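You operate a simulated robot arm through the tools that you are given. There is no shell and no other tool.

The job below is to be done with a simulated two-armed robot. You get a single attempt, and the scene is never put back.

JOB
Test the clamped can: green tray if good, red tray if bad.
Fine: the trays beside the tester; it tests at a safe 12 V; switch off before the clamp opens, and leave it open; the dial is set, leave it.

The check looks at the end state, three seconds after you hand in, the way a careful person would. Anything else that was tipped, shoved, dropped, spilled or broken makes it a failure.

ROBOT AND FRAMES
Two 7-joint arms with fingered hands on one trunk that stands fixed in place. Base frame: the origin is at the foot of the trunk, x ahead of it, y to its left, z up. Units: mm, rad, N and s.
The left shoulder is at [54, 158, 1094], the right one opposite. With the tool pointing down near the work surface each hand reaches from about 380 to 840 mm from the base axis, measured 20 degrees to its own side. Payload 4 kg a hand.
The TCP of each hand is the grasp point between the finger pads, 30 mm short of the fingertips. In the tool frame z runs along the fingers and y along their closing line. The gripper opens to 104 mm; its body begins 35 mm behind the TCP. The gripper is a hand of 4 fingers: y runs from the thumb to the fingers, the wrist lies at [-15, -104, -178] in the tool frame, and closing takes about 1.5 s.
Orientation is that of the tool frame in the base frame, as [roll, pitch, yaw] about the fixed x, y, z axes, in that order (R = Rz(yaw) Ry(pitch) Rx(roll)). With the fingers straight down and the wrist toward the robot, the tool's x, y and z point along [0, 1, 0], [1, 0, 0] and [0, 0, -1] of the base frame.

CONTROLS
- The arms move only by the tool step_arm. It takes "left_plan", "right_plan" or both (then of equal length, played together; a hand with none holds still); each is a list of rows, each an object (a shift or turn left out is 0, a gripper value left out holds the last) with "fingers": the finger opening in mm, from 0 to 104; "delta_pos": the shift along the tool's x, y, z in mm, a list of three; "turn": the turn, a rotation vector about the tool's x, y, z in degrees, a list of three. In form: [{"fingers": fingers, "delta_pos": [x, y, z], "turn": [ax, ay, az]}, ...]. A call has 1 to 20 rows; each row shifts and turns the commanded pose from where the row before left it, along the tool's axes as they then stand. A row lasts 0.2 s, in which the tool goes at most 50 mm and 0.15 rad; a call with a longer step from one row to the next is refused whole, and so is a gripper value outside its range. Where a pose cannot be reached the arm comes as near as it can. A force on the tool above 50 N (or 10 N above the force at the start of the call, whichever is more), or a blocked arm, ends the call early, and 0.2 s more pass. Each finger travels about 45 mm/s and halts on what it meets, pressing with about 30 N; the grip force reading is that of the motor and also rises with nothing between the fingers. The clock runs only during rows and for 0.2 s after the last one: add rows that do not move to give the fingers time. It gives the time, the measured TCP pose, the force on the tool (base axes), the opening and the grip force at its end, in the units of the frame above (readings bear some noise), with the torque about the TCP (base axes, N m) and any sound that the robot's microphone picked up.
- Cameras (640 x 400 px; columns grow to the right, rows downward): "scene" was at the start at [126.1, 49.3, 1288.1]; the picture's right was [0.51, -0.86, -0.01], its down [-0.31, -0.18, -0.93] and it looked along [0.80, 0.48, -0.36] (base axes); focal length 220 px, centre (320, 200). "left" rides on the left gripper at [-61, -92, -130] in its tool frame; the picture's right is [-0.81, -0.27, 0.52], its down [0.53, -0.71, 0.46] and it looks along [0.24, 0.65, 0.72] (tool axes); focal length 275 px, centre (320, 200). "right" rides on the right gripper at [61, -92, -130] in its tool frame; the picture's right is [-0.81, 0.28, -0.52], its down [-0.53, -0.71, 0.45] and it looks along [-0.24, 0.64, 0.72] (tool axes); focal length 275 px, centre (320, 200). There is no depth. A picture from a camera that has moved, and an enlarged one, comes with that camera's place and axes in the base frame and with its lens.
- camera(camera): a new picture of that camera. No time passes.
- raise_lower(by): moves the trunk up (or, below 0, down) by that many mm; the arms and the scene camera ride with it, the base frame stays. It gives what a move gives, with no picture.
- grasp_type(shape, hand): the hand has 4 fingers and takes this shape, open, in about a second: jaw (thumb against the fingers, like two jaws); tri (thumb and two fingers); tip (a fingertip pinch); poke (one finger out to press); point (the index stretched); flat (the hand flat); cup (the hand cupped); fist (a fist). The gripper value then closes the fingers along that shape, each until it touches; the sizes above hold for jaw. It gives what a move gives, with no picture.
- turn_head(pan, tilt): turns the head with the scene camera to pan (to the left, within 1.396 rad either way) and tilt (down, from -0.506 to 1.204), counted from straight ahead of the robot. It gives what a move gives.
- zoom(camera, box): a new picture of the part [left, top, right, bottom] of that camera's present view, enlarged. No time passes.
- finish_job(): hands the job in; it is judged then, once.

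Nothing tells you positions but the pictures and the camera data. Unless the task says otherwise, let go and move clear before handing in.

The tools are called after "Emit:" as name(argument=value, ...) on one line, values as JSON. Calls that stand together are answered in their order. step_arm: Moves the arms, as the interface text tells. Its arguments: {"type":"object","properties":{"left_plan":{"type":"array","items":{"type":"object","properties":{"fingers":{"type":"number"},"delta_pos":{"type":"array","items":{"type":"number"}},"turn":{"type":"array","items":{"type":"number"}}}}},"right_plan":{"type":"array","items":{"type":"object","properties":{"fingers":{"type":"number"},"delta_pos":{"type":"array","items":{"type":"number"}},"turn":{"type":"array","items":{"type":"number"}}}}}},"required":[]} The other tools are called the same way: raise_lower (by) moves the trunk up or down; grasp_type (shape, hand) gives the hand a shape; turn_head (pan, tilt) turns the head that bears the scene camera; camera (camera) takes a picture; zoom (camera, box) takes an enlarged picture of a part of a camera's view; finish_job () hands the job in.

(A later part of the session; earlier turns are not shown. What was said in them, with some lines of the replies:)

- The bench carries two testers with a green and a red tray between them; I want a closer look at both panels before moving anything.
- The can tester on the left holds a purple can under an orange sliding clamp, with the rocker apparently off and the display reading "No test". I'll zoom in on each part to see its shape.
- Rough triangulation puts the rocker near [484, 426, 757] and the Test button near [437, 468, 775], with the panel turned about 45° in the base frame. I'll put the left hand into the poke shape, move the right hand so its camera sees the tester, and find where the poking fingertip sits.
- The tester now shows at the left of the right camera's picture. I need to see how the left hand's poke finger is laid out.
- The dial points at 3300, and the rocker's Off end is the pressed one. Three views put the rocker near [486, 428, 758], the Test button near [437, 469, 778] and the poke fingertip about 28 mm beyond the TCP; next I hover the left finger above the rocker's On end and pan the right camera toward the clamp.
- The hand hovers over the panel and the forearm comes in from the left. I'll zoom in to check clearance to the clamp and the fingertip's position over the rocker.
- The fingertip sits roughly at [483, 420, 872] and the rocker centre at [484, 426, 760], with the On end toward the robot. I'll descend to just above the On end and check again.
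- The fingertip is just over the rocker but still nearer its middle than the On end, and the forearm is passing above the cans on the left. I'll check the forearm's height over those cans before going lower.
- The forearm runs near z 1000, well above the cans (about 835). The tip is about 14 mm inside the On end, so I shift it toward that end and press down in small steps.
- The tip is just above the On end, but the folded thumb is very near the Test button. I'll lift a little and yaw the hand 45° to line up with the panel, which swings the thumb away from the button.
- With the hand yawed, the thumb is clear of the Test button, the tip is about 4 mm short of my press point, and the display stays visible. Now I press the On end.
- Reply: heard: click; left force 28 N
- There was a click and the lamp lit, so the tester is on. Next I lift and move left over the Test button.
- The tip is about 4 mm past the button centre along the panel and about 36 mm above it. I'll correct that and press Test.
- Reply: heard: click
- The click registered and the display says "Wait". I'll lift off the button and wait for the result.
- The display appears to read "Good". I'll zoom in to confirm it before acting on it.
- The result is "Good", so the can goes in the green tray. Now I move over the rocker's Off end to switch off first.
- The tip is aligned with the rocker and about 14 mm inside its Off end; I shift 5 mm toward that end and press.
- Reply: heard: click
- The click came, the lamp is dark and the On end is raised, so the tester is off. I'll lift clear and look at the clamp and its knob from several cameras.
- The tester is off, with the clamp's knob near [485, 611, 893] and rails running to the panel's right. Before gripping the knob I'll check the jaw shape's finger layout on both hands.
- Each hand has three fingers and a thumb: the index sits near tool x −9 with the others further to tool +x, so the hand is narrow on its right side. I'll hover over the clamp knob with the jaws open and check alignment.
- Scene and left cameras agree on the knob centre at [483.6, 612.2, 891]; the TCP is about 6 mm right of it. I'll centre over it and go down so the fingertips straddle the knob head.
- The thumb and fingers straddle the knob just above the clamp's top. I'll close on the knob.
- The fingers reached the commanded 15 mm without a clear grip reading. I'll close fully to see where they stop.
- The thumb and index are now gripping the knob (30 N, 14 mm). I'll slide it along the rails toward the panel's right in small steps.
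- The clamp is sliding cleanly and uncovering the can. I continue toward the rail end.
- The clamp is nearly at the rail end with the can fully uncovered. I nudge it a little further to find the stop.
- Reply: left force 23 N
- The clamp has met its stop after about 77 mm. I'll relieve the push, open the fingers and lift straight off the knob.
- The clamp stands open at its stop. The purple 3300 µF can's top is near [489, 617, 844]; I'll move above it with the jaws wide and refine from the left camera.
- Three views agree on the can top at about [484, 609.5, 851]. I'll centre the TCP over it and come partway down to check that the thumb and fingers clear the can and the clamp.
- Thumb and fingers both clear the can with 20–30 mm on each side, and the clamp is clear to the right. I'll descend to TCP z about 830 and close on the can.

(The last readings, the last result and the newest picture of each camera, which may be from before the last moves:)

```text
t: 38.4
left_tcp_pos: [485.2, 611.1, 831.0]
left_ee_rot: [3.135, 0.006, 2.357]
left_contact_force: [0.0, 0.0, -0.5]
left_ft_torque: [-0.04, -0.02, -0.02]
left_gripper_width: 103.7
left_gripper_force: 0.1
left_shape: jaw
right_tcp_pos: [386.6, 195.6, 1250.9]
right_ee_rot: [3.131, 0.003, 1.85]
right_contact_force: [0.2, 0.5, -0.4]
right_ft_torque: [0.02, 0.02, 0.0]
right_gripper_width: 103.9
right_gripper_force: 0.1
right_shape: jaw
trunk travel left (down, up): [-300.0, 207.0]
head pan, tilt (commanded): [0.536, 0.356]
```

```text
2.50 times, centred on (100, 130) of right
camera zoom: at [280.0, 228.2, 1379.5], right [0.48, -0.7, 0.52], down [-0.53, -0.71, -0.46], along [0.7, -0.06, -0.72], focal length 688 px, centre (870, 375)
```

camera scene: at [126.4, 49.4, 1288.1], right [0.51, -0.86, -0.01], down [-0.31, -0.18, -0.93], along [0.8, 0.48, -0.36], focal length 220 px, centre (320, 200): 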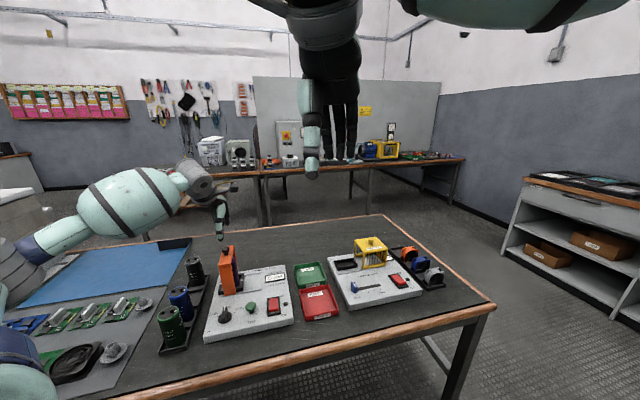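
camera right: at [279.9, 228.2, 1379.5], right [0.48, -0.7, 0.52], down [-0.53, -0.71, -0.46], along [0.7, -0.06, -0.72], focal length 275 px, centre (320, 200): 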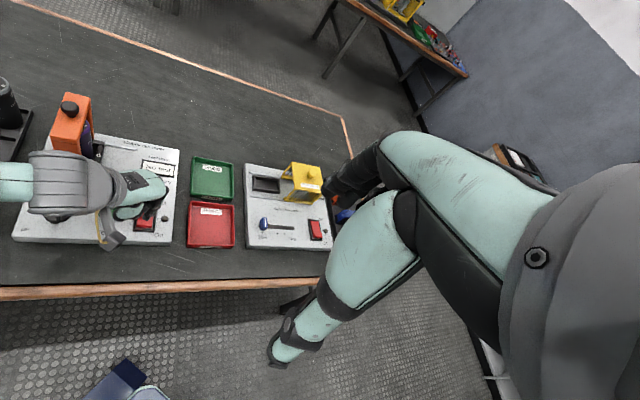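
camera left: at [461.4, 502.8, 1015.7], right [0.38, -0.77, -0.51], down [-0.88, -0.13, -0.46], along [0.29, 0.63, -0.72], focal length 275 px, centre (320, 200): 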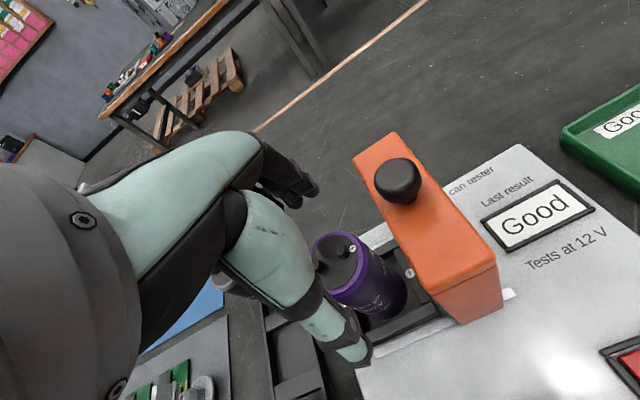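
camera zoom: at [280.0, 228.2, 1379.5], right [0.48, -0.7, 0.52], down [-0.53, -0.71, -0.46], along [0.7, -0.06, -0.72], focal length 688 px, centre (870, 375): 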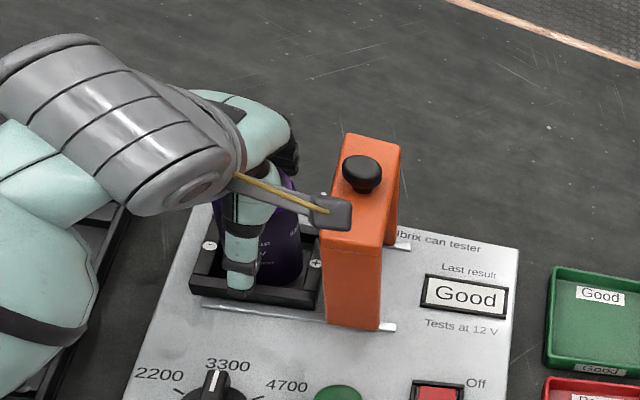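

Everything is clear with no contact force. I'll close on the can.

Emit:
step_arm(left_plan=[{"fingers": 70}, {}, {"fingers": 30}, {}, {}, {}, {}, {}])

Emit:
zoom(camera="left", box=[220, 120, 480, 400])

Emit:
zoom(camera="scene", box=[190, 210, 290, 310])

```text
t: 40.2
left_tcp_pos: [485.0, 612.7, 830.3]
left_ee_rot: [3.136, 0.01, 2.358]
left_contact_force: [0.0, -0.6, -0.2]
left_ft_torque: [-0.03, -0.01, 0.01]
left_gripper_width: 40.1
left_gripper_force: 30.2
left_shape: jaw
right_tcp_pos: [387.7, 195.1, 1250.3]
right_ee_rot: [3.132, 0.003, 1.851]
right_contact_force: [0.2, -0.2, 0.8]
right_ft_torque: [-0.02, -0.01, -0.02]
right_gripper_width: 103.8
right_gripper_force: 0.0
right_shape: jaw
trunk travel left (down, up): [-300.0, 207.0]
head pan, tilt (commanded): [0.536, 0.356]
```

```text
1.43 times, centred on (350, 260) of left
camera zoom: at [460.8, 502.0, 960.8], right [0.38, -0.77, -0.51], down [-0.88, -0.13, -0.46], along [0.29, 0.63, -0.72], focal length 393 px, centre (277, 114)
```

zoom: 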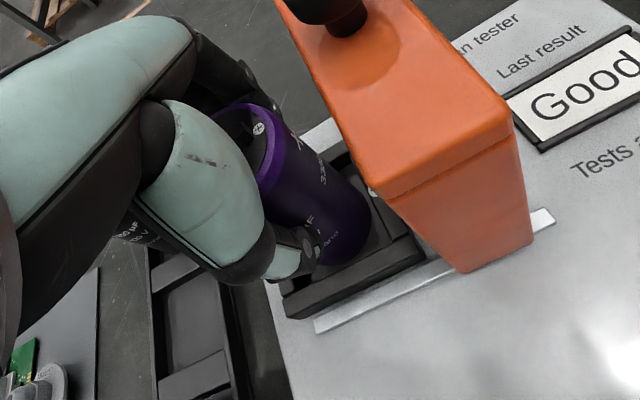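

```text
4.00 times, centred on (240, 260) of scene
camera zoom: at [126.4, 49.3, 1288.1], right [0.51, -0.86, -0.01], down [-0.31, -0.18, -0.93], along [0.8, 0.48, -0.36], focal length 879 px, centre (640, -40)
```

zoom: 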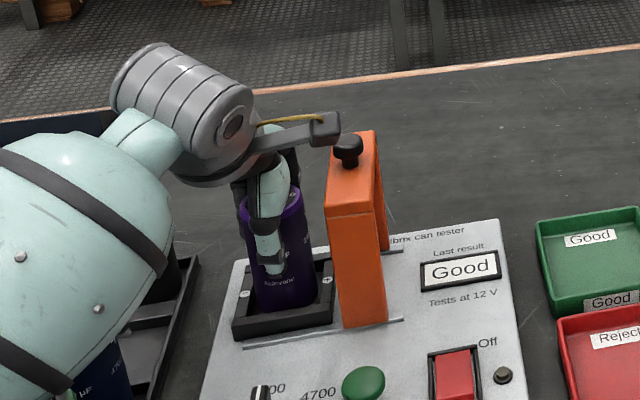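

The can is gripped (30 N, stopped at 40 mm). I'll lift slowly and check it comes up with the hand.

Emit:
step_arm(left_plan=[{"delta_pos": [0, 0, -6]}, {"delta_pos": [0, 0, -8]}, {"delta_pos": [0, 0, -10]}, {"delta_pos": [0, 0, -12]}, {}, {}])

Emit:
zoom(camera="left", box=[220, 120, 480, 400])

Emit:
zoom(camera="scene", box=[190, 210, 290, 310])

Emit:
zoom(camera="right", box=[0, 50, 200, 210])

```text
t: 41.6
left_tcp_pos: [484.7, 610.4, 865.0]
left_ee_rot: [3.133, 0.007, 2.356]
left_contact_force: [0.9, -0.3, -2.6]
left_ft_torque: [0.01, -0.02, -0.02]
left_gripper_width: 40.1
left_gripper_force: 30.3
left_shape: jaw
right_tcp_pos: [387.5, 195.9, 1249.7]
right_ee_rot: [3.132, 0.003, 1.85]
right_contact_force: [-0.7, 0.2, 0.2]
right_ft_torque: [0.02, 0.03, 0.04]
right_gripper_width: 104.0
right_gripper_force: 0.0
right_shape: jaw
trunk travel left (down, up): [-300.0, 207.0]
head pan, tilt (commanded): [0.536, 0.356]
```

```text
1.43 times, centred on (350, 260) of left
camera zoom: at [460.4, 501.3, 995.8], right [0.38, -0.77, -0.51], down [-0.88, -0.13, -0.46], along [0.29, 0.63, -0.72], focal length 393 px, centre (277, 114)
```

zoom: 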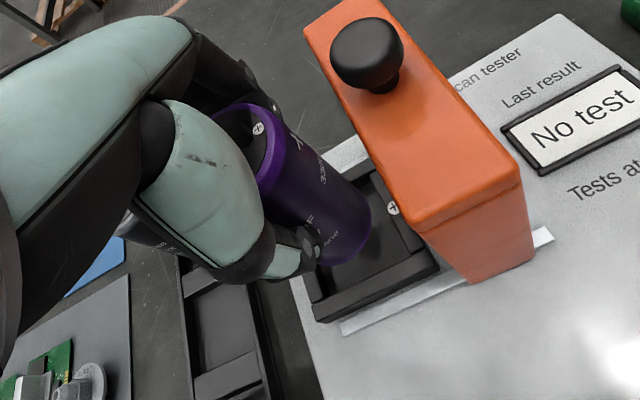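

```text
4.00 times, centred on (240, 260) of scene
camera zoom: at [126.7, 49.5, 1288.1], right [0.51, -0.86, -0.01], down [-0.31, -0.18, -0.93], along [0.8, 0.48, -0.36], focal length 879 px, centre (640, -40)
```

zoom: 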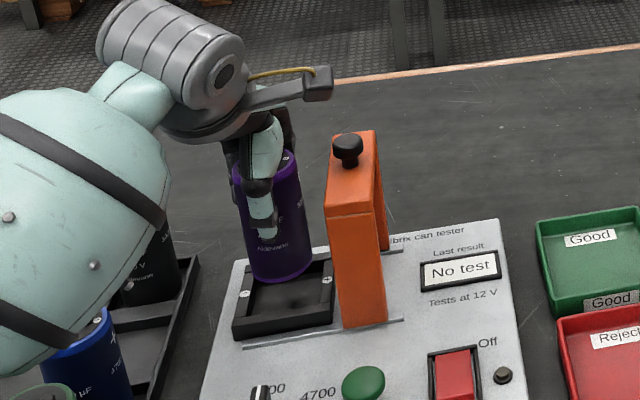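

```text
2.50 times, centred on (100, 130) of right
camera zoom: at [280.3, 228.4, 1379.4], right [0.48, -0.7, 0.52], down [-0.53, -0.71, -0.46], along [0.7, -0.06, -0.72], focal length 688 px, centre (870, 375)
```

zoom: 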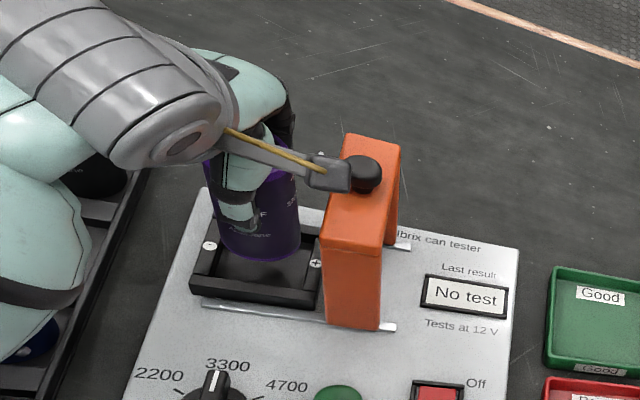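

The can lifted cleanly, and the display reset to "No test" only because the nest is empty; the result it gave was Good. I'll raise the can well above the clamp and pull the right hand back out of the left arm's way, keeping its camera on the trays.

Emit:
step_arm(left_plan=[{"delta_pos": [0, 0, -20]}, {"delta_pos": [0, 0, -25]}, {"delta_pos": [0, 0, -25]}, {"delta_pos": [0, 0, -25]}, {"delta_pos": [0, 0, -25]}, {"delta_pos": [0, 0, -20]}, {}, {}], right_plan=[{"delta_pos": [-30, 0, 0]}, {"delta_pos": [-40, 0, 0]}, {"delta_pos": [-40, 0, 0]}, {"delta_pos": [-40, 0, 0]}, {"delta_pos": [-20, 0, 0]}, {"turn": [0, 0, 8]}, {"turn": [0, 0, 8]}, {}])

Emit:
camera(camera="right")

Emit:
camera(camera="scene")

Emit:
camera(camera="left")

```text
t: 43.4
left_tcp_pos: [484.0, 609.8, 1006.9]
left_ee_rot: [3.135, 0.007, 2.358]
left_contact_force: [1.2, 0.2, -2.3]
left_ft_torque: [-0.01, 0.04, -0.01]
left_gripper_width: 40.2
left_gripper_force: 29.9
left_shape: jaw
right_tcp_pos: [433.1, 31.9, 1250.8]
right_ee_rot: [3.129, 0.001, 1.567]
right_contact_force: [0.3, -0.2, -0.1]
right_ft_torque: [0.01, 0.0, -0.02]
right_gripper_width: 103.6
right_gripper_force: 0.1
right_shape: jaw
trunk travel left (down, up): [-300.0, 207.0]
head pan, tilt (commanded): [0.536, 0.356]
```

```text
taken
camera right: at [340.4, 93.0, 1380.5], right [0.27, -0.81, 0.52], down [-0.71, -0.53, -0.46], along [0.65, -0.25, -0.72], focal length 275 px, centre (320, 200)
```

right: 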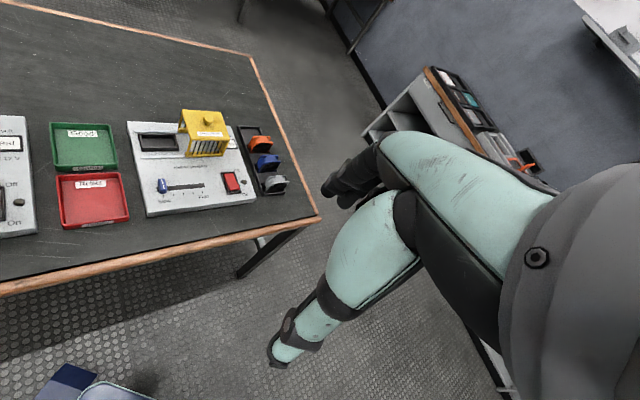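

```text
taken
camera scene: at [126.9, 49.2, 1288.1], right [0.51, -0.86, -0.01], down [-0.31, -0.18, -0.93], along [0.8, 0.48, -0.36], focal length 220 px, centre (320, 200)
```

scene: 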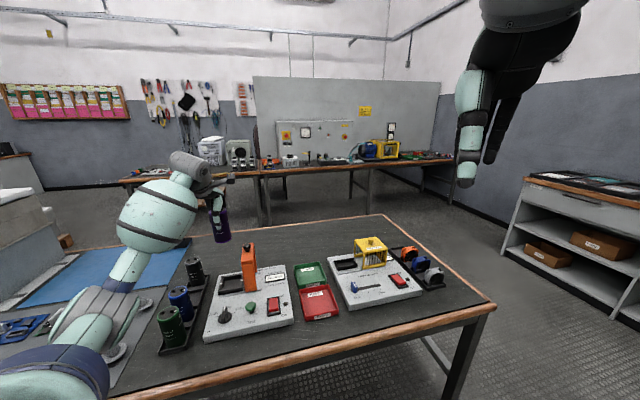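

```text
taken
camera left: at [459.1, 500.9, 1137.6], right [0.38, -0.77, -0.51], down [-0.88, -0.13, -0.46], along [0.29, 0.63, -0.72], focal length 275 px, centre (320, 200)
```

left: 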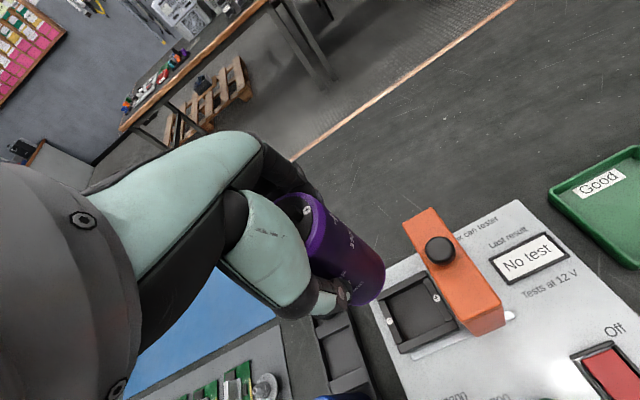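

The can is held high and the right hand is clear. I'll zoom on the green tray from both cameras to fix its position.

Emit:
zoom(camera="right", box=[30, 110, 150, 230])

Emit:
zoom(camera="scene", box=[280, 250, 350, 320])

```text
3.33 times, centred on (90, 170) of right
camera zoom: at [340.4, 93.0, 1380.5], right [0.27, -0.81, 0.52], down [-0.71, -0.53, -0.46], along [0.65, -0.25, -0.72], focal length 918 px, centre (1087, 300)
```

zoom: 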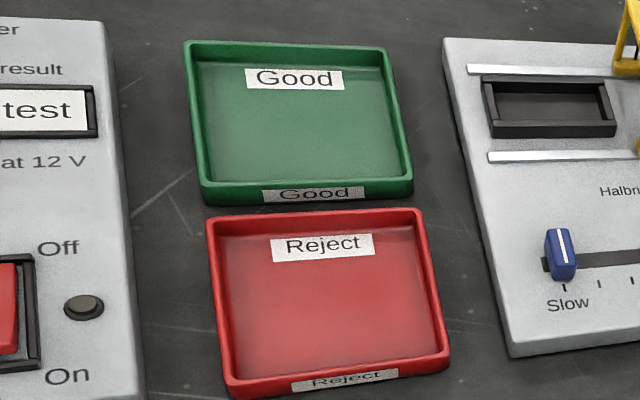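

```text
5.71 times, centred on (315, 285) of scene
camera zoom: at [126.9, 49.2, 1288.1], right [0.51, -0.86, -0.01], down [-0.31, -0.18, -0.93], along [0.8, 0.48, -0.36], focal length 1256 px, centre (349, -286)
```

zoom: 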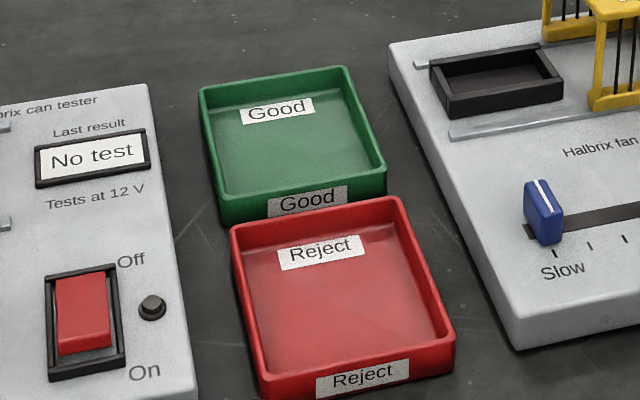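

The green tray's rim centre comes out at [670, 420, 750], about 98 × 107 mm. I'll carry the can across at height and stop above the tray.

Emit:
step_arm(left_plan=[{"delta_pos": [-15, 0, 0]}, {"delta_pos": [-28, 0, 0]}, {"delta_pos": [-32, 0, 0]}, {"delta_pos": [-32, 0, 0]}, {"delta_pos": [-32, -1, 0]}, {"delta_pos": [-32, -1, 0]}, {"delta_pos": [-32, -1, 0]}, {"delta_pos": [-30, 0, 0]}, {"delta_pos": [-22, 0, 0]}, {"delta_pos": [-11, 0, 0]}, {}, {}])

Emit:
camera(camera="left")

Emit:
camera(camera="scene")

Emit:
camera(camera="right")

```text
t: 46.0
left_tcp_pos: [667.8, 419.7, 1007.9]
left_ee_rot: [3.133, 0.007, 2.356]
left_contact_force: [0.6, -0.3, -2.7]
left_ft_torque: [-0.02, 0.02, 0.03]
left_gripper_width: 40.1
left_gripper_force: 29.7
left_shape: jaw
right_tcp_pos: [432.2, 32.6, 1251.1]
right_ee_rot: [3.13, 0.001, 1.57]
right_contact_force: [0.0, -1.0, 0.4]
right_ft_torque: [0.02, 0.0, 0.0]
right_gripper_width: 103.6
right_gripper_force: 0.0
right_shape: jaw
trunk travel left (down, up): [-300.0, 207.0]
head pan, tilt (commanded): [0.536, 0.356]
```

```text
taken
camera left: at [644.2, 311.1, 1139.0], right [0.38, -0.77, -0.51], down [-0.88, -0.13, -0.46], along [0.29, 0.63, -0.72], focal length 275 px, centre (320, 200)
```

left: 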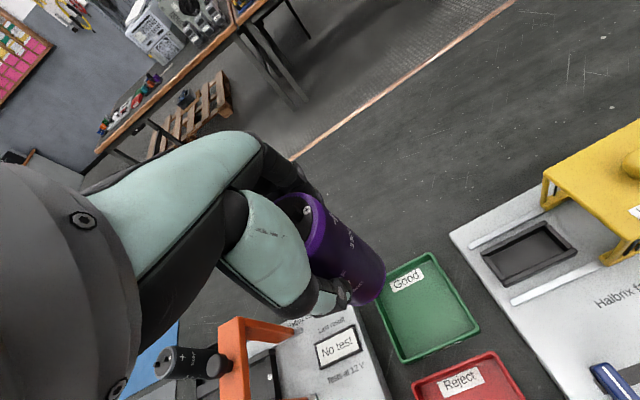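

```text
taken
camera scene: at [127.2, 49.4, 1288.0], right [0.51, -0.86, -0.01], down [-0.31, -0.18, -0.93], along [0.8, 0.48, -0.36], focal length 220 px, centre (320, 200)
```

scene: 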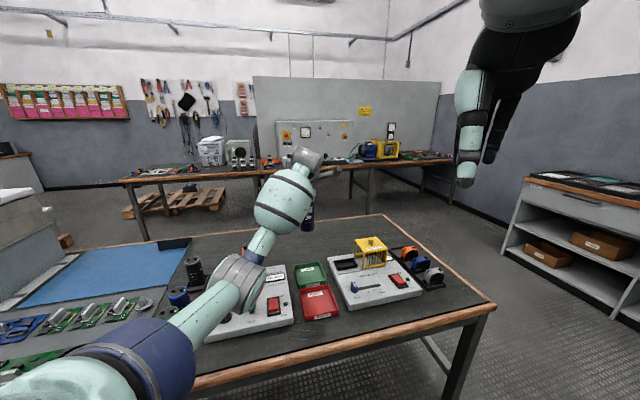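

```text
taken
camera right: at [340.0, 93.3, 1380.5], right [0.27, -0.81, 0.52], down [-0.71, -0.53, -0.46], along [0.65, -0.24, -0.72], focal length 275 px, centre (320, 200)
```

right: 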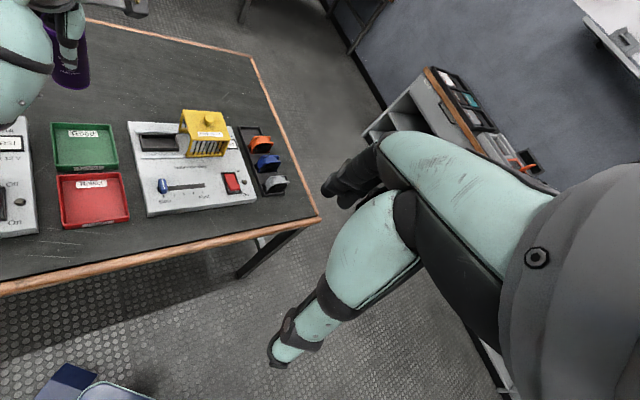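

The can hangs almost exactly over the green tray, and the elbow stays well above the tester. I'll correct a few millimetres and lower to just above the tray.

Emit:
step_arm(left_plan=[{"delta_pos": [-2, 1, 20]}, {"delta_pos": [-1, 0, 30]}, {"delta_pos": [0, 0, 32]}, {"delta_pos": [0, 0, 32]}, {"delta_pos": [0, 0, 30]}, {"delta_pos": [0, 0, 20]}, {}, {}])

Emit:
camera(camera="left")

Emit:
camera(camera="scene")

Emit:
zoom(camera="right", box=[0, 60, 200, 240])

```text
t: 47.8
left_tcp_pos: [674.8, 418.3, 843.4]
left_ee_rot: [3.134, 0.008, 2.355]
left_contact_force: [0.1, 0.0, -2.3]
left_ft_torque: [-0.01, 0.01, 0.0]
left_gripper_width: 39.8
left_gripper_force: 30.0
left_shape: jaw
right_tcp_pos: [433.4, 32.0, 1250.8]
right_ee_rot: [3.131, 0.003, 1.571]
right_contact_force: [-0.3, 0.4, 0.3]
right_ft_torque: [-0.04, 0.0, 0.02]
right_gripper_width: 103.8
right_gripper_force: 0.1
right_shape: jaw
trunk travel left (down, up): [-300.0, 207.0]
head pan, tilt (commanded): [0.536, 0.356]
```

```text
taken
camera left: at [650.1, 309.9, 972.8], right [0.38, -0.77, -0.51], down [-0.88, -0.13, -0.46], along [0.29, 0.63, -0.72], focal length 275 px, centre (320, 200)
```

left: 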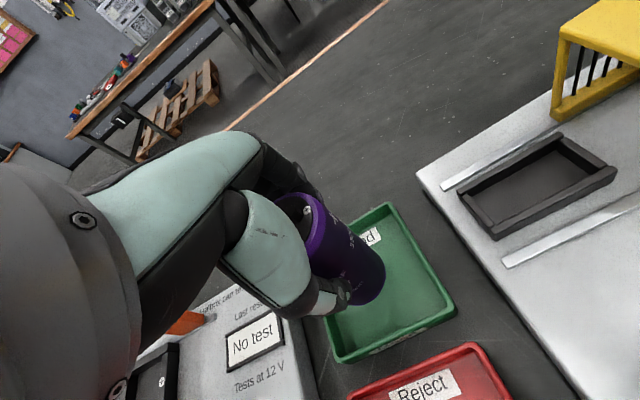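

```text
taken
camera scene: at [127.1, 49.4, 1288.0], right [0.51, -0.86, -0.01], down [-0.31, -0.18, -0.93], along [0.8, 0.48, -0.36], focal length 220 px, centre (320, 200)
```

scene: 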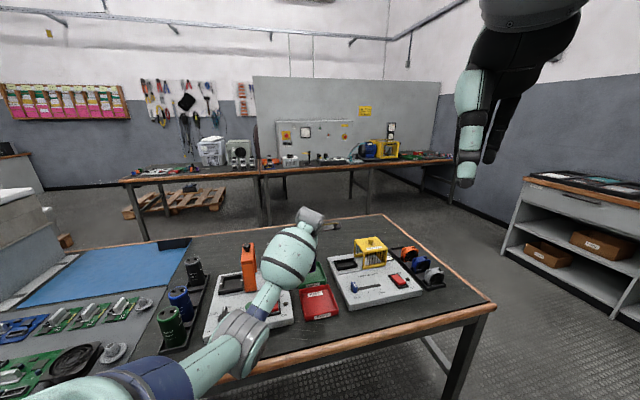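

```text
2.22 times, centred on (100, 150) of right
camera zoom: at [340.0, 93.3, 1380.5], right [0.27, -0.81, 0.52], down [-0.71, -0.53, -0.46], along [0.65, -0.24, -0.72], focal length 612 px, centre (809, 311)
```

zoom: 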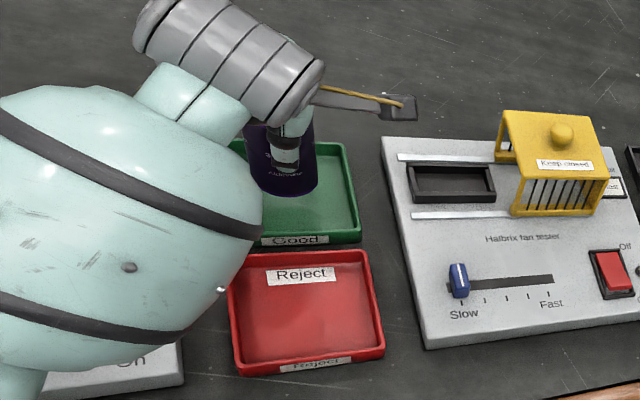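

The can's base lines up with the tray centre in both views. I'll lower most of the way, then continue in small steps until it touches.

Emit:
step_arm(left_plan=[{"delta_pos": [0, 0, 12]}, {"delta_pos": [0, 0, 10]}, {"delta_pos": [0, 0, 8]}, {}, {}])

Emit:
zoom(camera="left", box=[240, 160, 500, 400])

Emit:
zoom(camera="right", box=[20, 70, 180, 230])

```text
t: 49.0
left_tcp_pos: [675.1, 418.7, 813.3]
left_ee_rot: [3.136, 0.008, 2.358]
left_contact_force: [0.1, 0.0, -2.0]
left_ft_torque: [-0.02, 0.01, -0.01]
left_gripper_width: 39.9
left_gripper_force: 30.2
left_shape: jaw
right_tcp_pos: [432.9, 31.8, 1251.4]
right_ee_rot: [3.129, 0.003, 1.57]
right_contact_force: [-0.1, -0.7, 0.2]
right_ft_torque: [0.01, 0.02, 0.01]
right_gripper_width: 104.0
right_gripper_force: 0.0
right_shape: jaw
trunk travel left (down, up): [-300.0, 207.0]
head pan, tilt (commanded): [0.536, 0.356]
```

```text
1.67 times, centred on (370, 280) of left
camera zoom: at [650.2, 310.5, 943.3], right [0.38, -0.77, -0.51], down [-0.88, -0.13, -0.46], along [0.29, 0.63, -0.72], focal length 459 px, centre (237, 67)
```

zoom: 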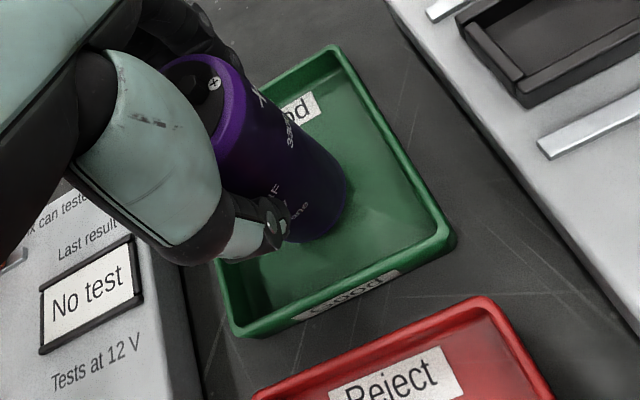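

```text
2.50 times, centred on (100, 150) of right
camera zoom: at [340.0, 93.3, 1380.5], right [0.27, -0.81, 0.52], down [-0.71, -0.53, -0.46], along [0.65, -0.24, -0.72], focal length 688 px, centre (870, 325)
```

zoom: 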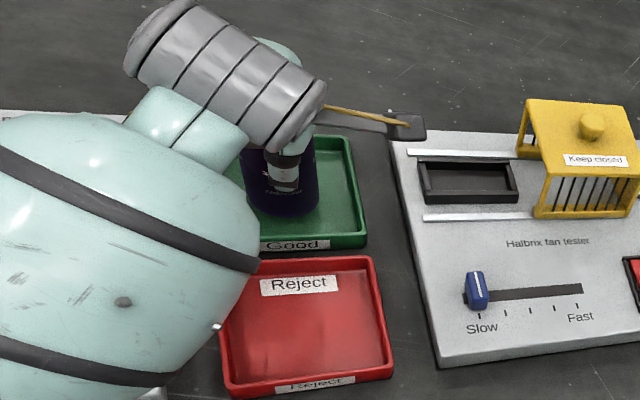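

The can is inside the tray's walls and still off the floor. I'll lower in 2 mm steps, watching the force.

Emit:
step_arm(left_plan=[{"delta_pos": [0, 0, 2]}, {"delta_pos": [0, 0, 2]}, {"delta_pos": [0, 0, 2]}, {"delta_pos": [0, 0, 2]}, {}])

```text
t: 50.2
left_tcp_pos: [673.2, 418.9, 805.3]
left_ee_rot: [3.134, 0.009, 2.356]
left_contact_force: [0.2, -0.5, -3.5]
left_ft_torque: [0.0, 0.01, 0.0]
left_gripper_width: 39.8
left_gripper_force: 30.1
left_shape: jaw
right_tcp_pos: [433.3, 33.2, 1251.0]
right_ee_rot: [3.13, 0.001, 1.57]
right_contact_force: [-0.1, 0.1, -0.3]
right_ft_torque: [-0.02, 0.0, -0.03]
right_gripper_width: 103.7
right_gripper_force: 0.0
right_shape: jaw
trunk travel left (down, up): [-300.0, 207.0]
head pan, tilt (commanded): [0.536, 0.356]
```

No contact yet; I keep lowering in small steps.

Emit:
step_arm(left_plan=[{"delta_pos": [0, 0, 2]}, {"delta_pos": [0, 0, 2]}, {}])

Emit:
zoom(camera="left", box=[240, 160, 500, 400])

```text
t: 51.0
left_tcp_pos: [673.6, 417.8, 802.3]
left_ee_rot: [3.134, 0.008, 2.356]
left_contact_force: [0.4, -1.0, 1.4]
left_ft_torque: [0.02, -0.04, 0.0]
left_gripper_width: 39.8
left_gripper_force: 30.3
left_shape: jaw
right_tcp_pos: [433.6, 32.0, 1251.0]
right_ee_rot: [3.128, 0.002, 1.573]
right_contact_force: [1.0, 0.2, 0.7]
right_ft_torque: [-0.02, -0.01, 0.0]
right_gripper_width: 103.9
right_gripper_force: 0.1
right_shape: jaw
trunk travel left (down, up): [-300.0, 207.0]
head pan, tilt (commanded): [0.536, 0.356]
```

```text
1.67 times, centred on (370, 280) of left
camera zoom: at [649.3, 309.7, 932.2], right [0.38, -0.77, -0.51], down [-0.88, -0.13, -0.47], along [0.29, 0.63, -0.72], focal length 459 px, centre (237, 67)
```

zoom: 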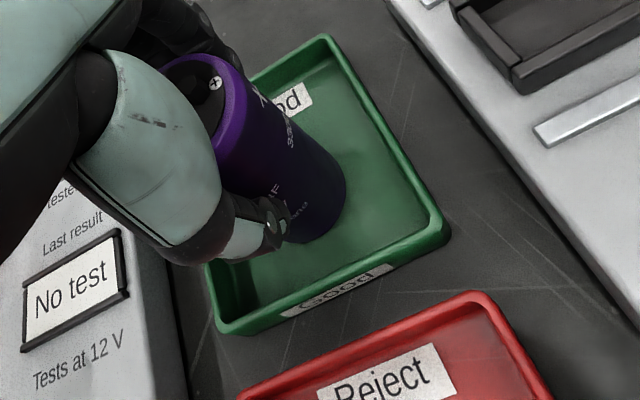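

The force shows the can has just touched the tray floor at TCP z 802, as predicted. I'll settle 1 mm more, open slowly and look before lifting.

Emit:
step_arm(left_plan=[{"delta_pos": [0, 0, 1]}, {}, {"fingers": 46}, {}, {"fingers": 55}, {}, {"fingers": 75}, {}, {"fingers": 100}, {}, {}, {}])

Emit:
zoom(camera="left", box=[240, 160, 500, 400])

Emit:
zoom(camera="right", box=[20, 70, 180, 230])

```text
t: 53.6
left_tcp_pos: [673.9, 418.6, 801.2]
left_ee_rot: [3.134, 0.01, 2.358]
left_contact_force: [-0.1, -0.5, 0.4]
left_ft_torque: [-0.02, -0.05, -0.02]
left_gripper_width: 99.5
left_gripper_force: 0.1
left_shape: jaw
right_tcp_pos: [432.3, 31.8, 1251.6]
right_ee_rot: [3.13, 0.001, 1.572]
right_contact_force: [0.4, 0.1, -0.7]
right_ft_torque: [0.03, 0.0, 0.03]
right_gripper_width: 104.2
right_gripper_force: 0.2
right_shape: jaw
trunk travel left (down, up): [-300.0, 207.0]
head pan, tilt (commanded): [0.536, 0.356]
```

```text
1.67 times, centred on (370, 280) of left
camera zoom: at [649.5, 310.0, 931.3], right [0.38, -0.77, -0.51], down [-0.88, -0.13, -0.47], along [0.29, 0.63, -0.72], focal length 459 px, centre (237, 67)
```

zoom: 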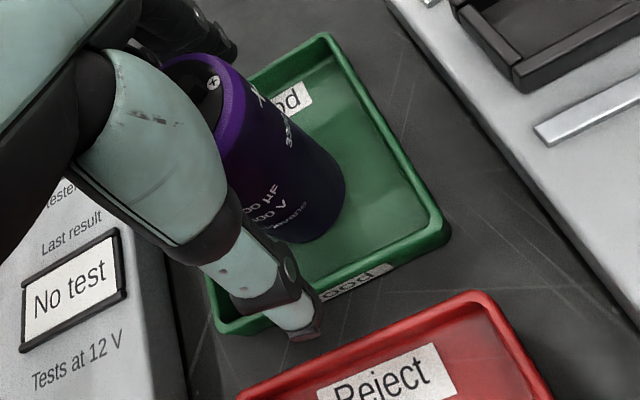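

```text
2.50 times, centred on (100, 150) of right
camera zoom: at [339.7, 93.1, 1380.6], right [0.27, -0.81, 0.52], down [-0.71, -0.53, -0.46], along [0.65, -0.24, -0.72], focal length 688 px, centre (870, 325)
```

zoom: 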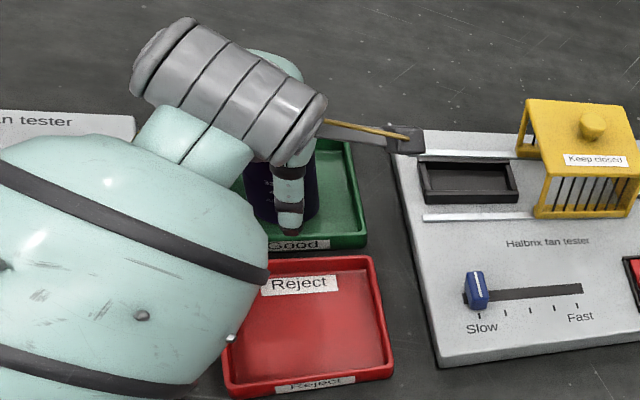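

The can stands free in the green tray with the fingers open around it. I'll lift straight up and clear.

Emit:
step_arm(left_plan=[{"delta_pos": [0, 0, -10]}, {"delta_pos": [0, 0, -20]}, {"delta_pos": [0, 0, -30]}, {"delta_pos": [0, 0, -35]}, {"delta_pos": [0, 0, -40]}, {"delta_pos": [0, 0, -40]}, {"delta_pos": [0, 0, -40]}, {}, {}])

Emit:
camera(camera="left")

Emit:
camera(camera="scene")

Emit:
camera(camera="right")

```text
t: 55.6
left_tcp_pos: [669.5, 419.9, 1016.4]
left_ee_rot: [3.134, 0.007, 2.357]
left_contact_force: [-0.4, 0.4, -0.5]
left_ft_torque: [0.03, 0.0, 0.02]
left_gripper_width: 99.8
left_gripper_force: 0.0
left_shape: jaw
right_tcp_pos: [433.4, 31.9, 1251.4]
right_ee_rot: [3.129, 0.001, 1.572]
right_contact_force: [0.0, 0.6, -0.1]
right_ft_torque: [0.03, 0.01, 0.02]
right_gripper_width: 103.7
right_gripper_force: 0.1
right_shape: jaw
trunk travel left (down, up): [-300.0, 207.0]
head pan, tilt (commanded): [0.536, 0.356]
```

```text
taken
camera left: at [645.6, 310.5, 1146.7], right [0.38, -0.77, -0.51], down [-0.88, -0.13, -0.46], along [0.29, 0.63, -0.72], focal length 275 px, centre (320, 200)
```

left: 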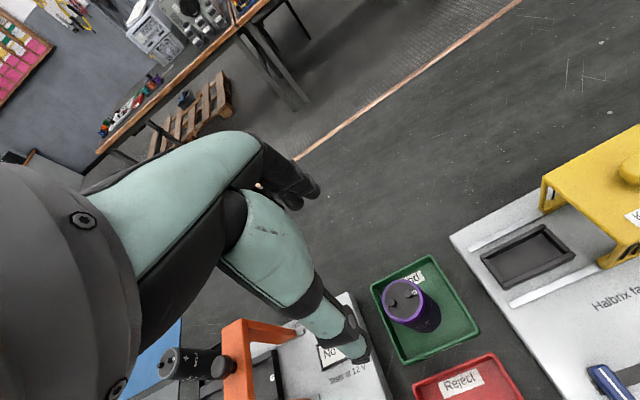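

```text
taken
camera scene: at [126.8, 49.1, 1288.1], right [0.51, -0.86, -0.01], down [-0.31, -0.18, -0.93], along [0.8, 0.48, -0.36], focal length 220 px, centre (320, 200)
```

scene: 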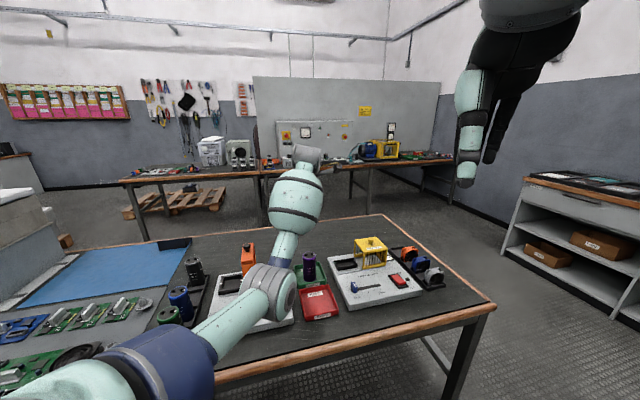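

```text
taken
camera right: at [339.7, 93.0, 1380.6], right [0.27, -0.81, 0.52], down [-0.71, -0.53, -0.46], along [0.65, -0.24, -0.72], focal length 275 px, centre (320, 200)
```

right: 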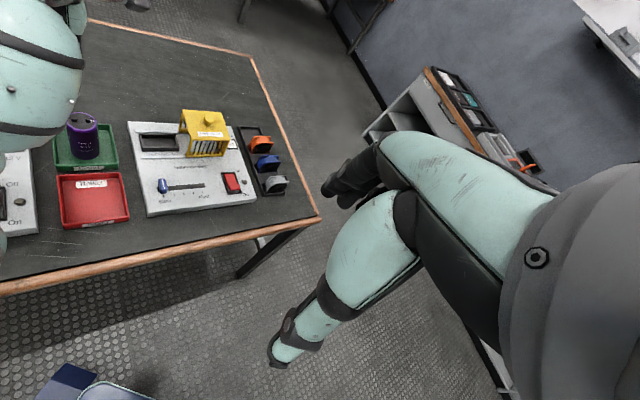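

The can stands upright in the green tray, undisturbed. I'll withdraw the left arm up and back, then check the whole bench before handing in.

Emit:
step_arm(left_plan=[{"delta_pos": [0, 0, -40]}, {"delta_pos": [0, 0, -45]}, {"delta_pos": [0, 0, -45]}, {"delta_pos": [0, 0, -30]}, {"delta_pos": [25, -23, 0]}, {"delta_pos": [25, -23, 0]}, {"delta_pos": [25, -23, 0]}, {"delta_pos": [25, -23, 0]}, {"delta_pos": [25, -23, 0]}, {"delta_pos": [25, -23, 0]}, {"delta_pos": [25, -23, 0]}, {"delta_pos": [25, -23, 0]}, {}, {}])

Emit:
camera(camera="scene")

Emit:
zoom(camera="scene", box=[190, 230, 350, 350])

Emit:
zoom(camera="right", box=[0, 60, 300, 280])

Emit:
camera(camera="left")

```text
t: 58.6
left_tcp_pos: [396.2, 431.0, 1174.6]
left_ee_rot: [3.136, 0.008, 2.357]
left_contact_force: [0.9, -0.5, -0.6]
left_ft_torque: [0.03, 0.01, -0.03]
left_gripper_width: 99.9
left_gripper_force: 0.0
left_shape: jaw
right_tcp_pos: [432.6, 31.5, 1252.0]
right_ee_rot: [3.129, 0.003, 1.57]
right_contact_force: [-0.2, -0.1, 0.3]
right_ft_torque: [-0.02, 0.01, 0.03]
right_gripper_width: 103.7
right_gripper_force: 0.1
right_shape: jaw
trunk travel left (down, up): [-300.0, 207.0]
head pan, tilt (commanded): [0.536, 0.356]
```

```text
taken
camera scene: at [126.6, 49.1, 1288.1], right [0.51, -0.86, -0.01], down [-0.31, -0.18, -0.93], along [0.8, 0.48, -0.36], focal length 220 px, centre (320, 200)
```

scene: 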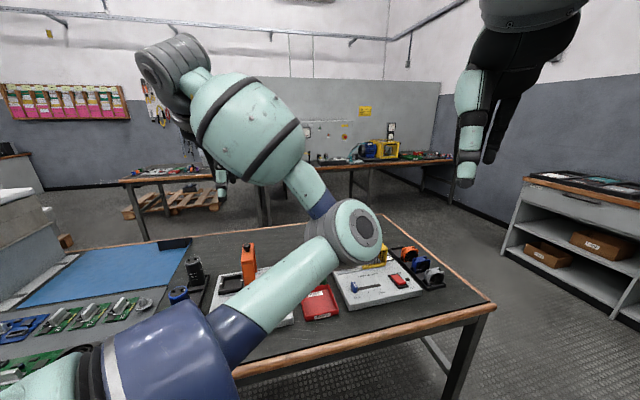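

```text
3.33 times, centred on (270, 290) of scene
camera zoom: at [126.6, 49.1, 1288.1], right [0.51, -0.86, -0.01], down [-0.31, -0.18, -0.93], along [0.8, 0.48, -0.36], focal length 733 px, centre (487, -100)
```

zoom: 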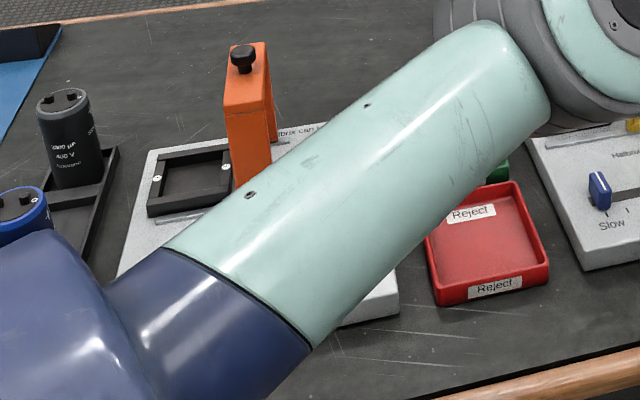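

```text
1.82 times, centred on (150, 170) of right
camera zoom: at [339.7, 93.0, 1380.6], right [0.27, -0.81, 0.52], down [-0.71, -0.53, -0.46], along [0.65, -0.24, -0.72], focal length 500 px, centre (629, 254)
```

zoom: 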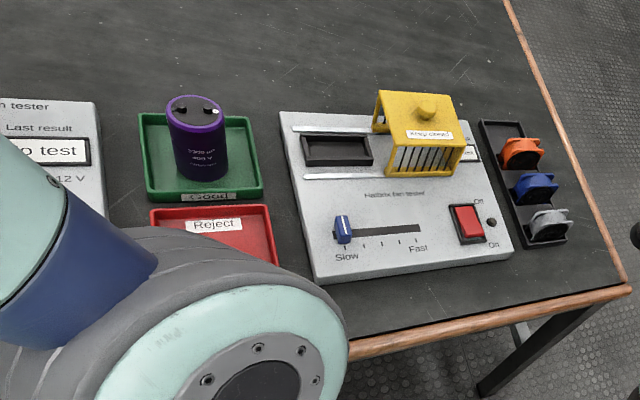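

```text
taken
camera left: at [373.1, 321.9, 1303.2], right [0.38, -0.77, -0.51], down [-0.88, -0.13, -0.47], along [0.29, 0.63, -0.72], focal length 275 px, centre (320, 200)
```

left: 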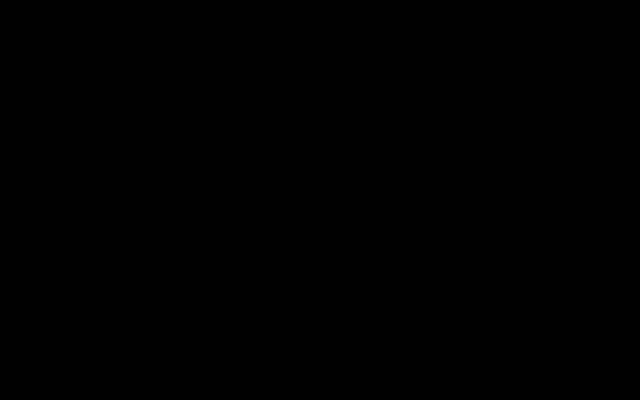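

The bench looks right, but the left arm folded with its elbow swung in front of the trunk and toward the right hand. I'll reverse part of that path to unfold it and shift the right hand further away.

Emit:
step_arm(left_plan=[{"delta_pos": [-25, 23, 0]}, {"delta_pos": [-25, 23, 0]}, {"delta_pos": [-25, 23, 0]}, {"delta_pos": [-25, 23, 0]}, {"delta_pos": [-25, 23, 0]}, {}, {}], right_plan=[{"delta_pos": [-20, 0, 0]}, {"delta_pos": [-30, 0, 0]}, {"delta_pos": [-30, 0, 0]}, {"delta_pos": [-20, 0, 0]}, {}, {}, {}])

Emit:
camera(camera="scene")

Emit:
camera(camera="left")

Emit:
camera(camera="right")

```text
t: 60.2
left_tcp_pos: [566.5, 422.3, 1175.8]
left_ee_rot: [3.136, 0.009, 2.357]
left_contact_force: [0.4, -0.5, 0.7]
left_ft_torque: [-0.01, 0.0, 0.04]
left_gripper_width: 99.4
left_gripper_force: 0.2
left_shape: jaw
right_tcp_pos: [431.6, -67.8, 1249.8]
right_ee_rot: [3.13, 0.002, 1.571]
right_contact_force: [-0.3, 0.1, 0.3]
right_ft_torque: [0.0, 0.02, 0.01]
right_gripper_width: 103.7
right_gripper_force: 0.0
right_shape: jaw
trunk travel left (down, up): [-300.0, 207.0]
head pan, tilt (commanded): [0.536, 0.356]
```

```text
taken
camera scene: at [126.8, 49.3, 1288.1], right [0.51, -0.86, -0.01], down [-0.31, -0.18, -0.93], along [0.8, 0.48, -0.36], focal length 220 px, centre (320, 200)
```

scene: 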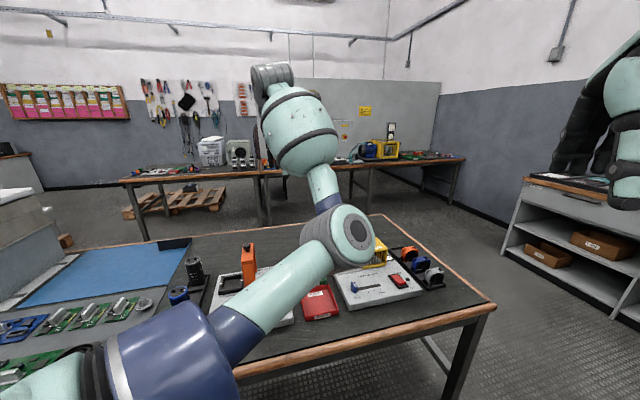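

```text
taken
camera left: at [543.3, 313.9, 1305.8], right [0.38, -0.77, -0.51], down [-0.88, -0.13, -0.47], along [0.29, 0.63, -0.72], focal length 275 px, centre (320, 200)
```

left: 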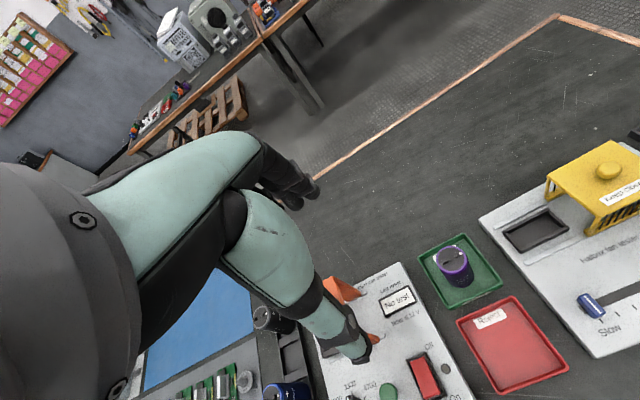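

```text
taken
camera right: at [338.9, -7.3, 1379.8], right [0.27, -0.81, 0.52], down [-0.71, -0.53, -0.46], along [0.65, -0.24, -0.72], focal length 275 px, centre (320, 200)
```

right: 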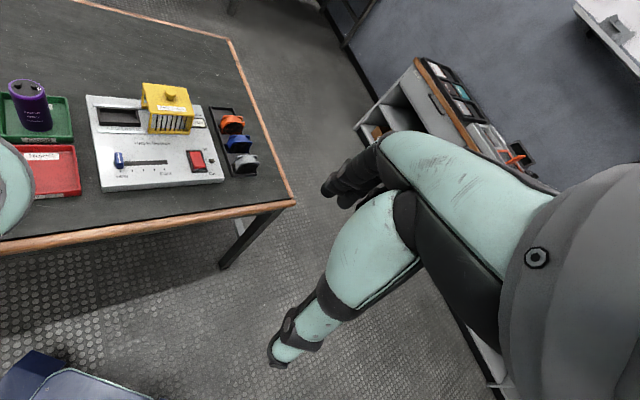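

Both hands are clear and no arm is near anything. I'll zoom in for a last check of the switch, lamp, clamp, dial, neighbouring cans and the can itself.

Emit:
zoom(camera="left", box=[380, 210, 600, 400])

Emit:
zoom(camera="left", box=[220, 250, 460, 400])

Emit:
zoom(camera="scene", box=[150, 220, 270, 340])

```text
2.11 times, centred on (490, 305) of left
camera zoom: at [543.3, 313.9, 1305.8], right [0.38, -0.77, -0.51], down [-0.88, -0.13, -0.47], along [0.29, 0.63, -0.72], focal length 580 px, centre (-38, -21)
```

zoom: 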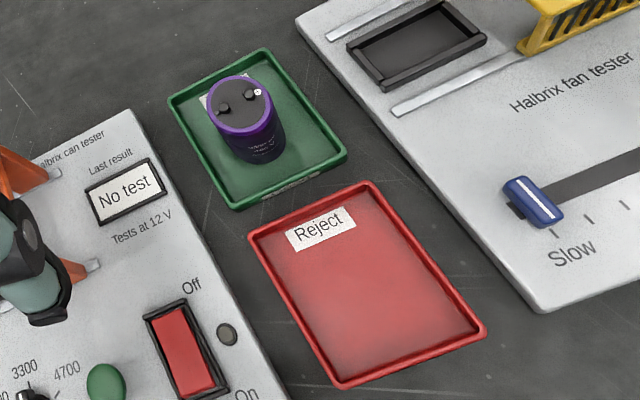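

```text
2.67 times, centred on (340, 325) of left
camera zoom: at [543.3, 313.9, 1305.8], right [0.38, -0.77, -0.51], down [-0.88, -0.13, -0.47], along [0.29, 0.63, -0.72], focal length 734 px, centre (267, -133)
```

zoom: 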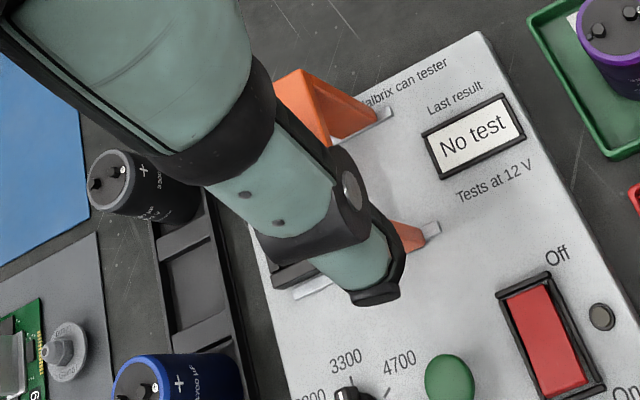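

```text
3.33 times, centred on (210, 280) of scene
camera zoom: at [126.8, 49.3, 1288.1], right [0.51, -0.86, -0.01], down [-0.31, -0.18, -0.93], along [0.8, 0.48, -0.36], focal length 733 px, centre (687, -67)
```

zoom: 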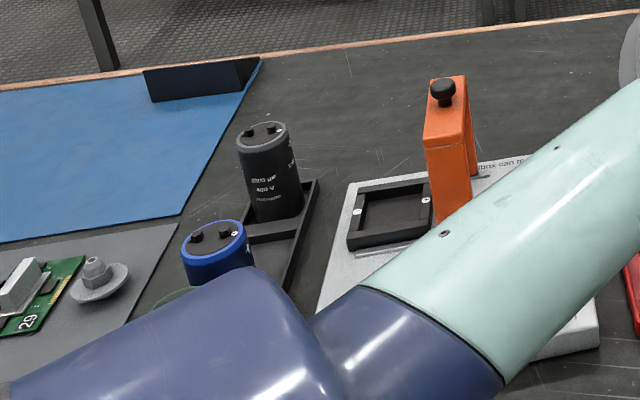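

The purple can stands in the green tray and the lamp is dark with the rocker at Off. The clamp is open at its stop, the dial is still at 3300, nothing else has moved, and both hands are clear, so I'm handing in.

Emit:
finish_job()

```text
The job is handed in.
```

The clamped can tested "Good", and it is now standing upright in the green tray.

- **Test:** I switched the tester on and pressed Test. The display went from "Wait" to "Good".
- **Switch and clamp:** I switched the tester off before opening the clamp, and the lamp went dark. The clamp is open, pushed to the end of its rails.
- **Display now:** It reads "No test". It reset when I lifted the can out, so the result no longer shows there.
- **Everything else:** The dial is still at 3300. In the last pictures nothing else had been moved or tipped, and both hands were clear of the bench.
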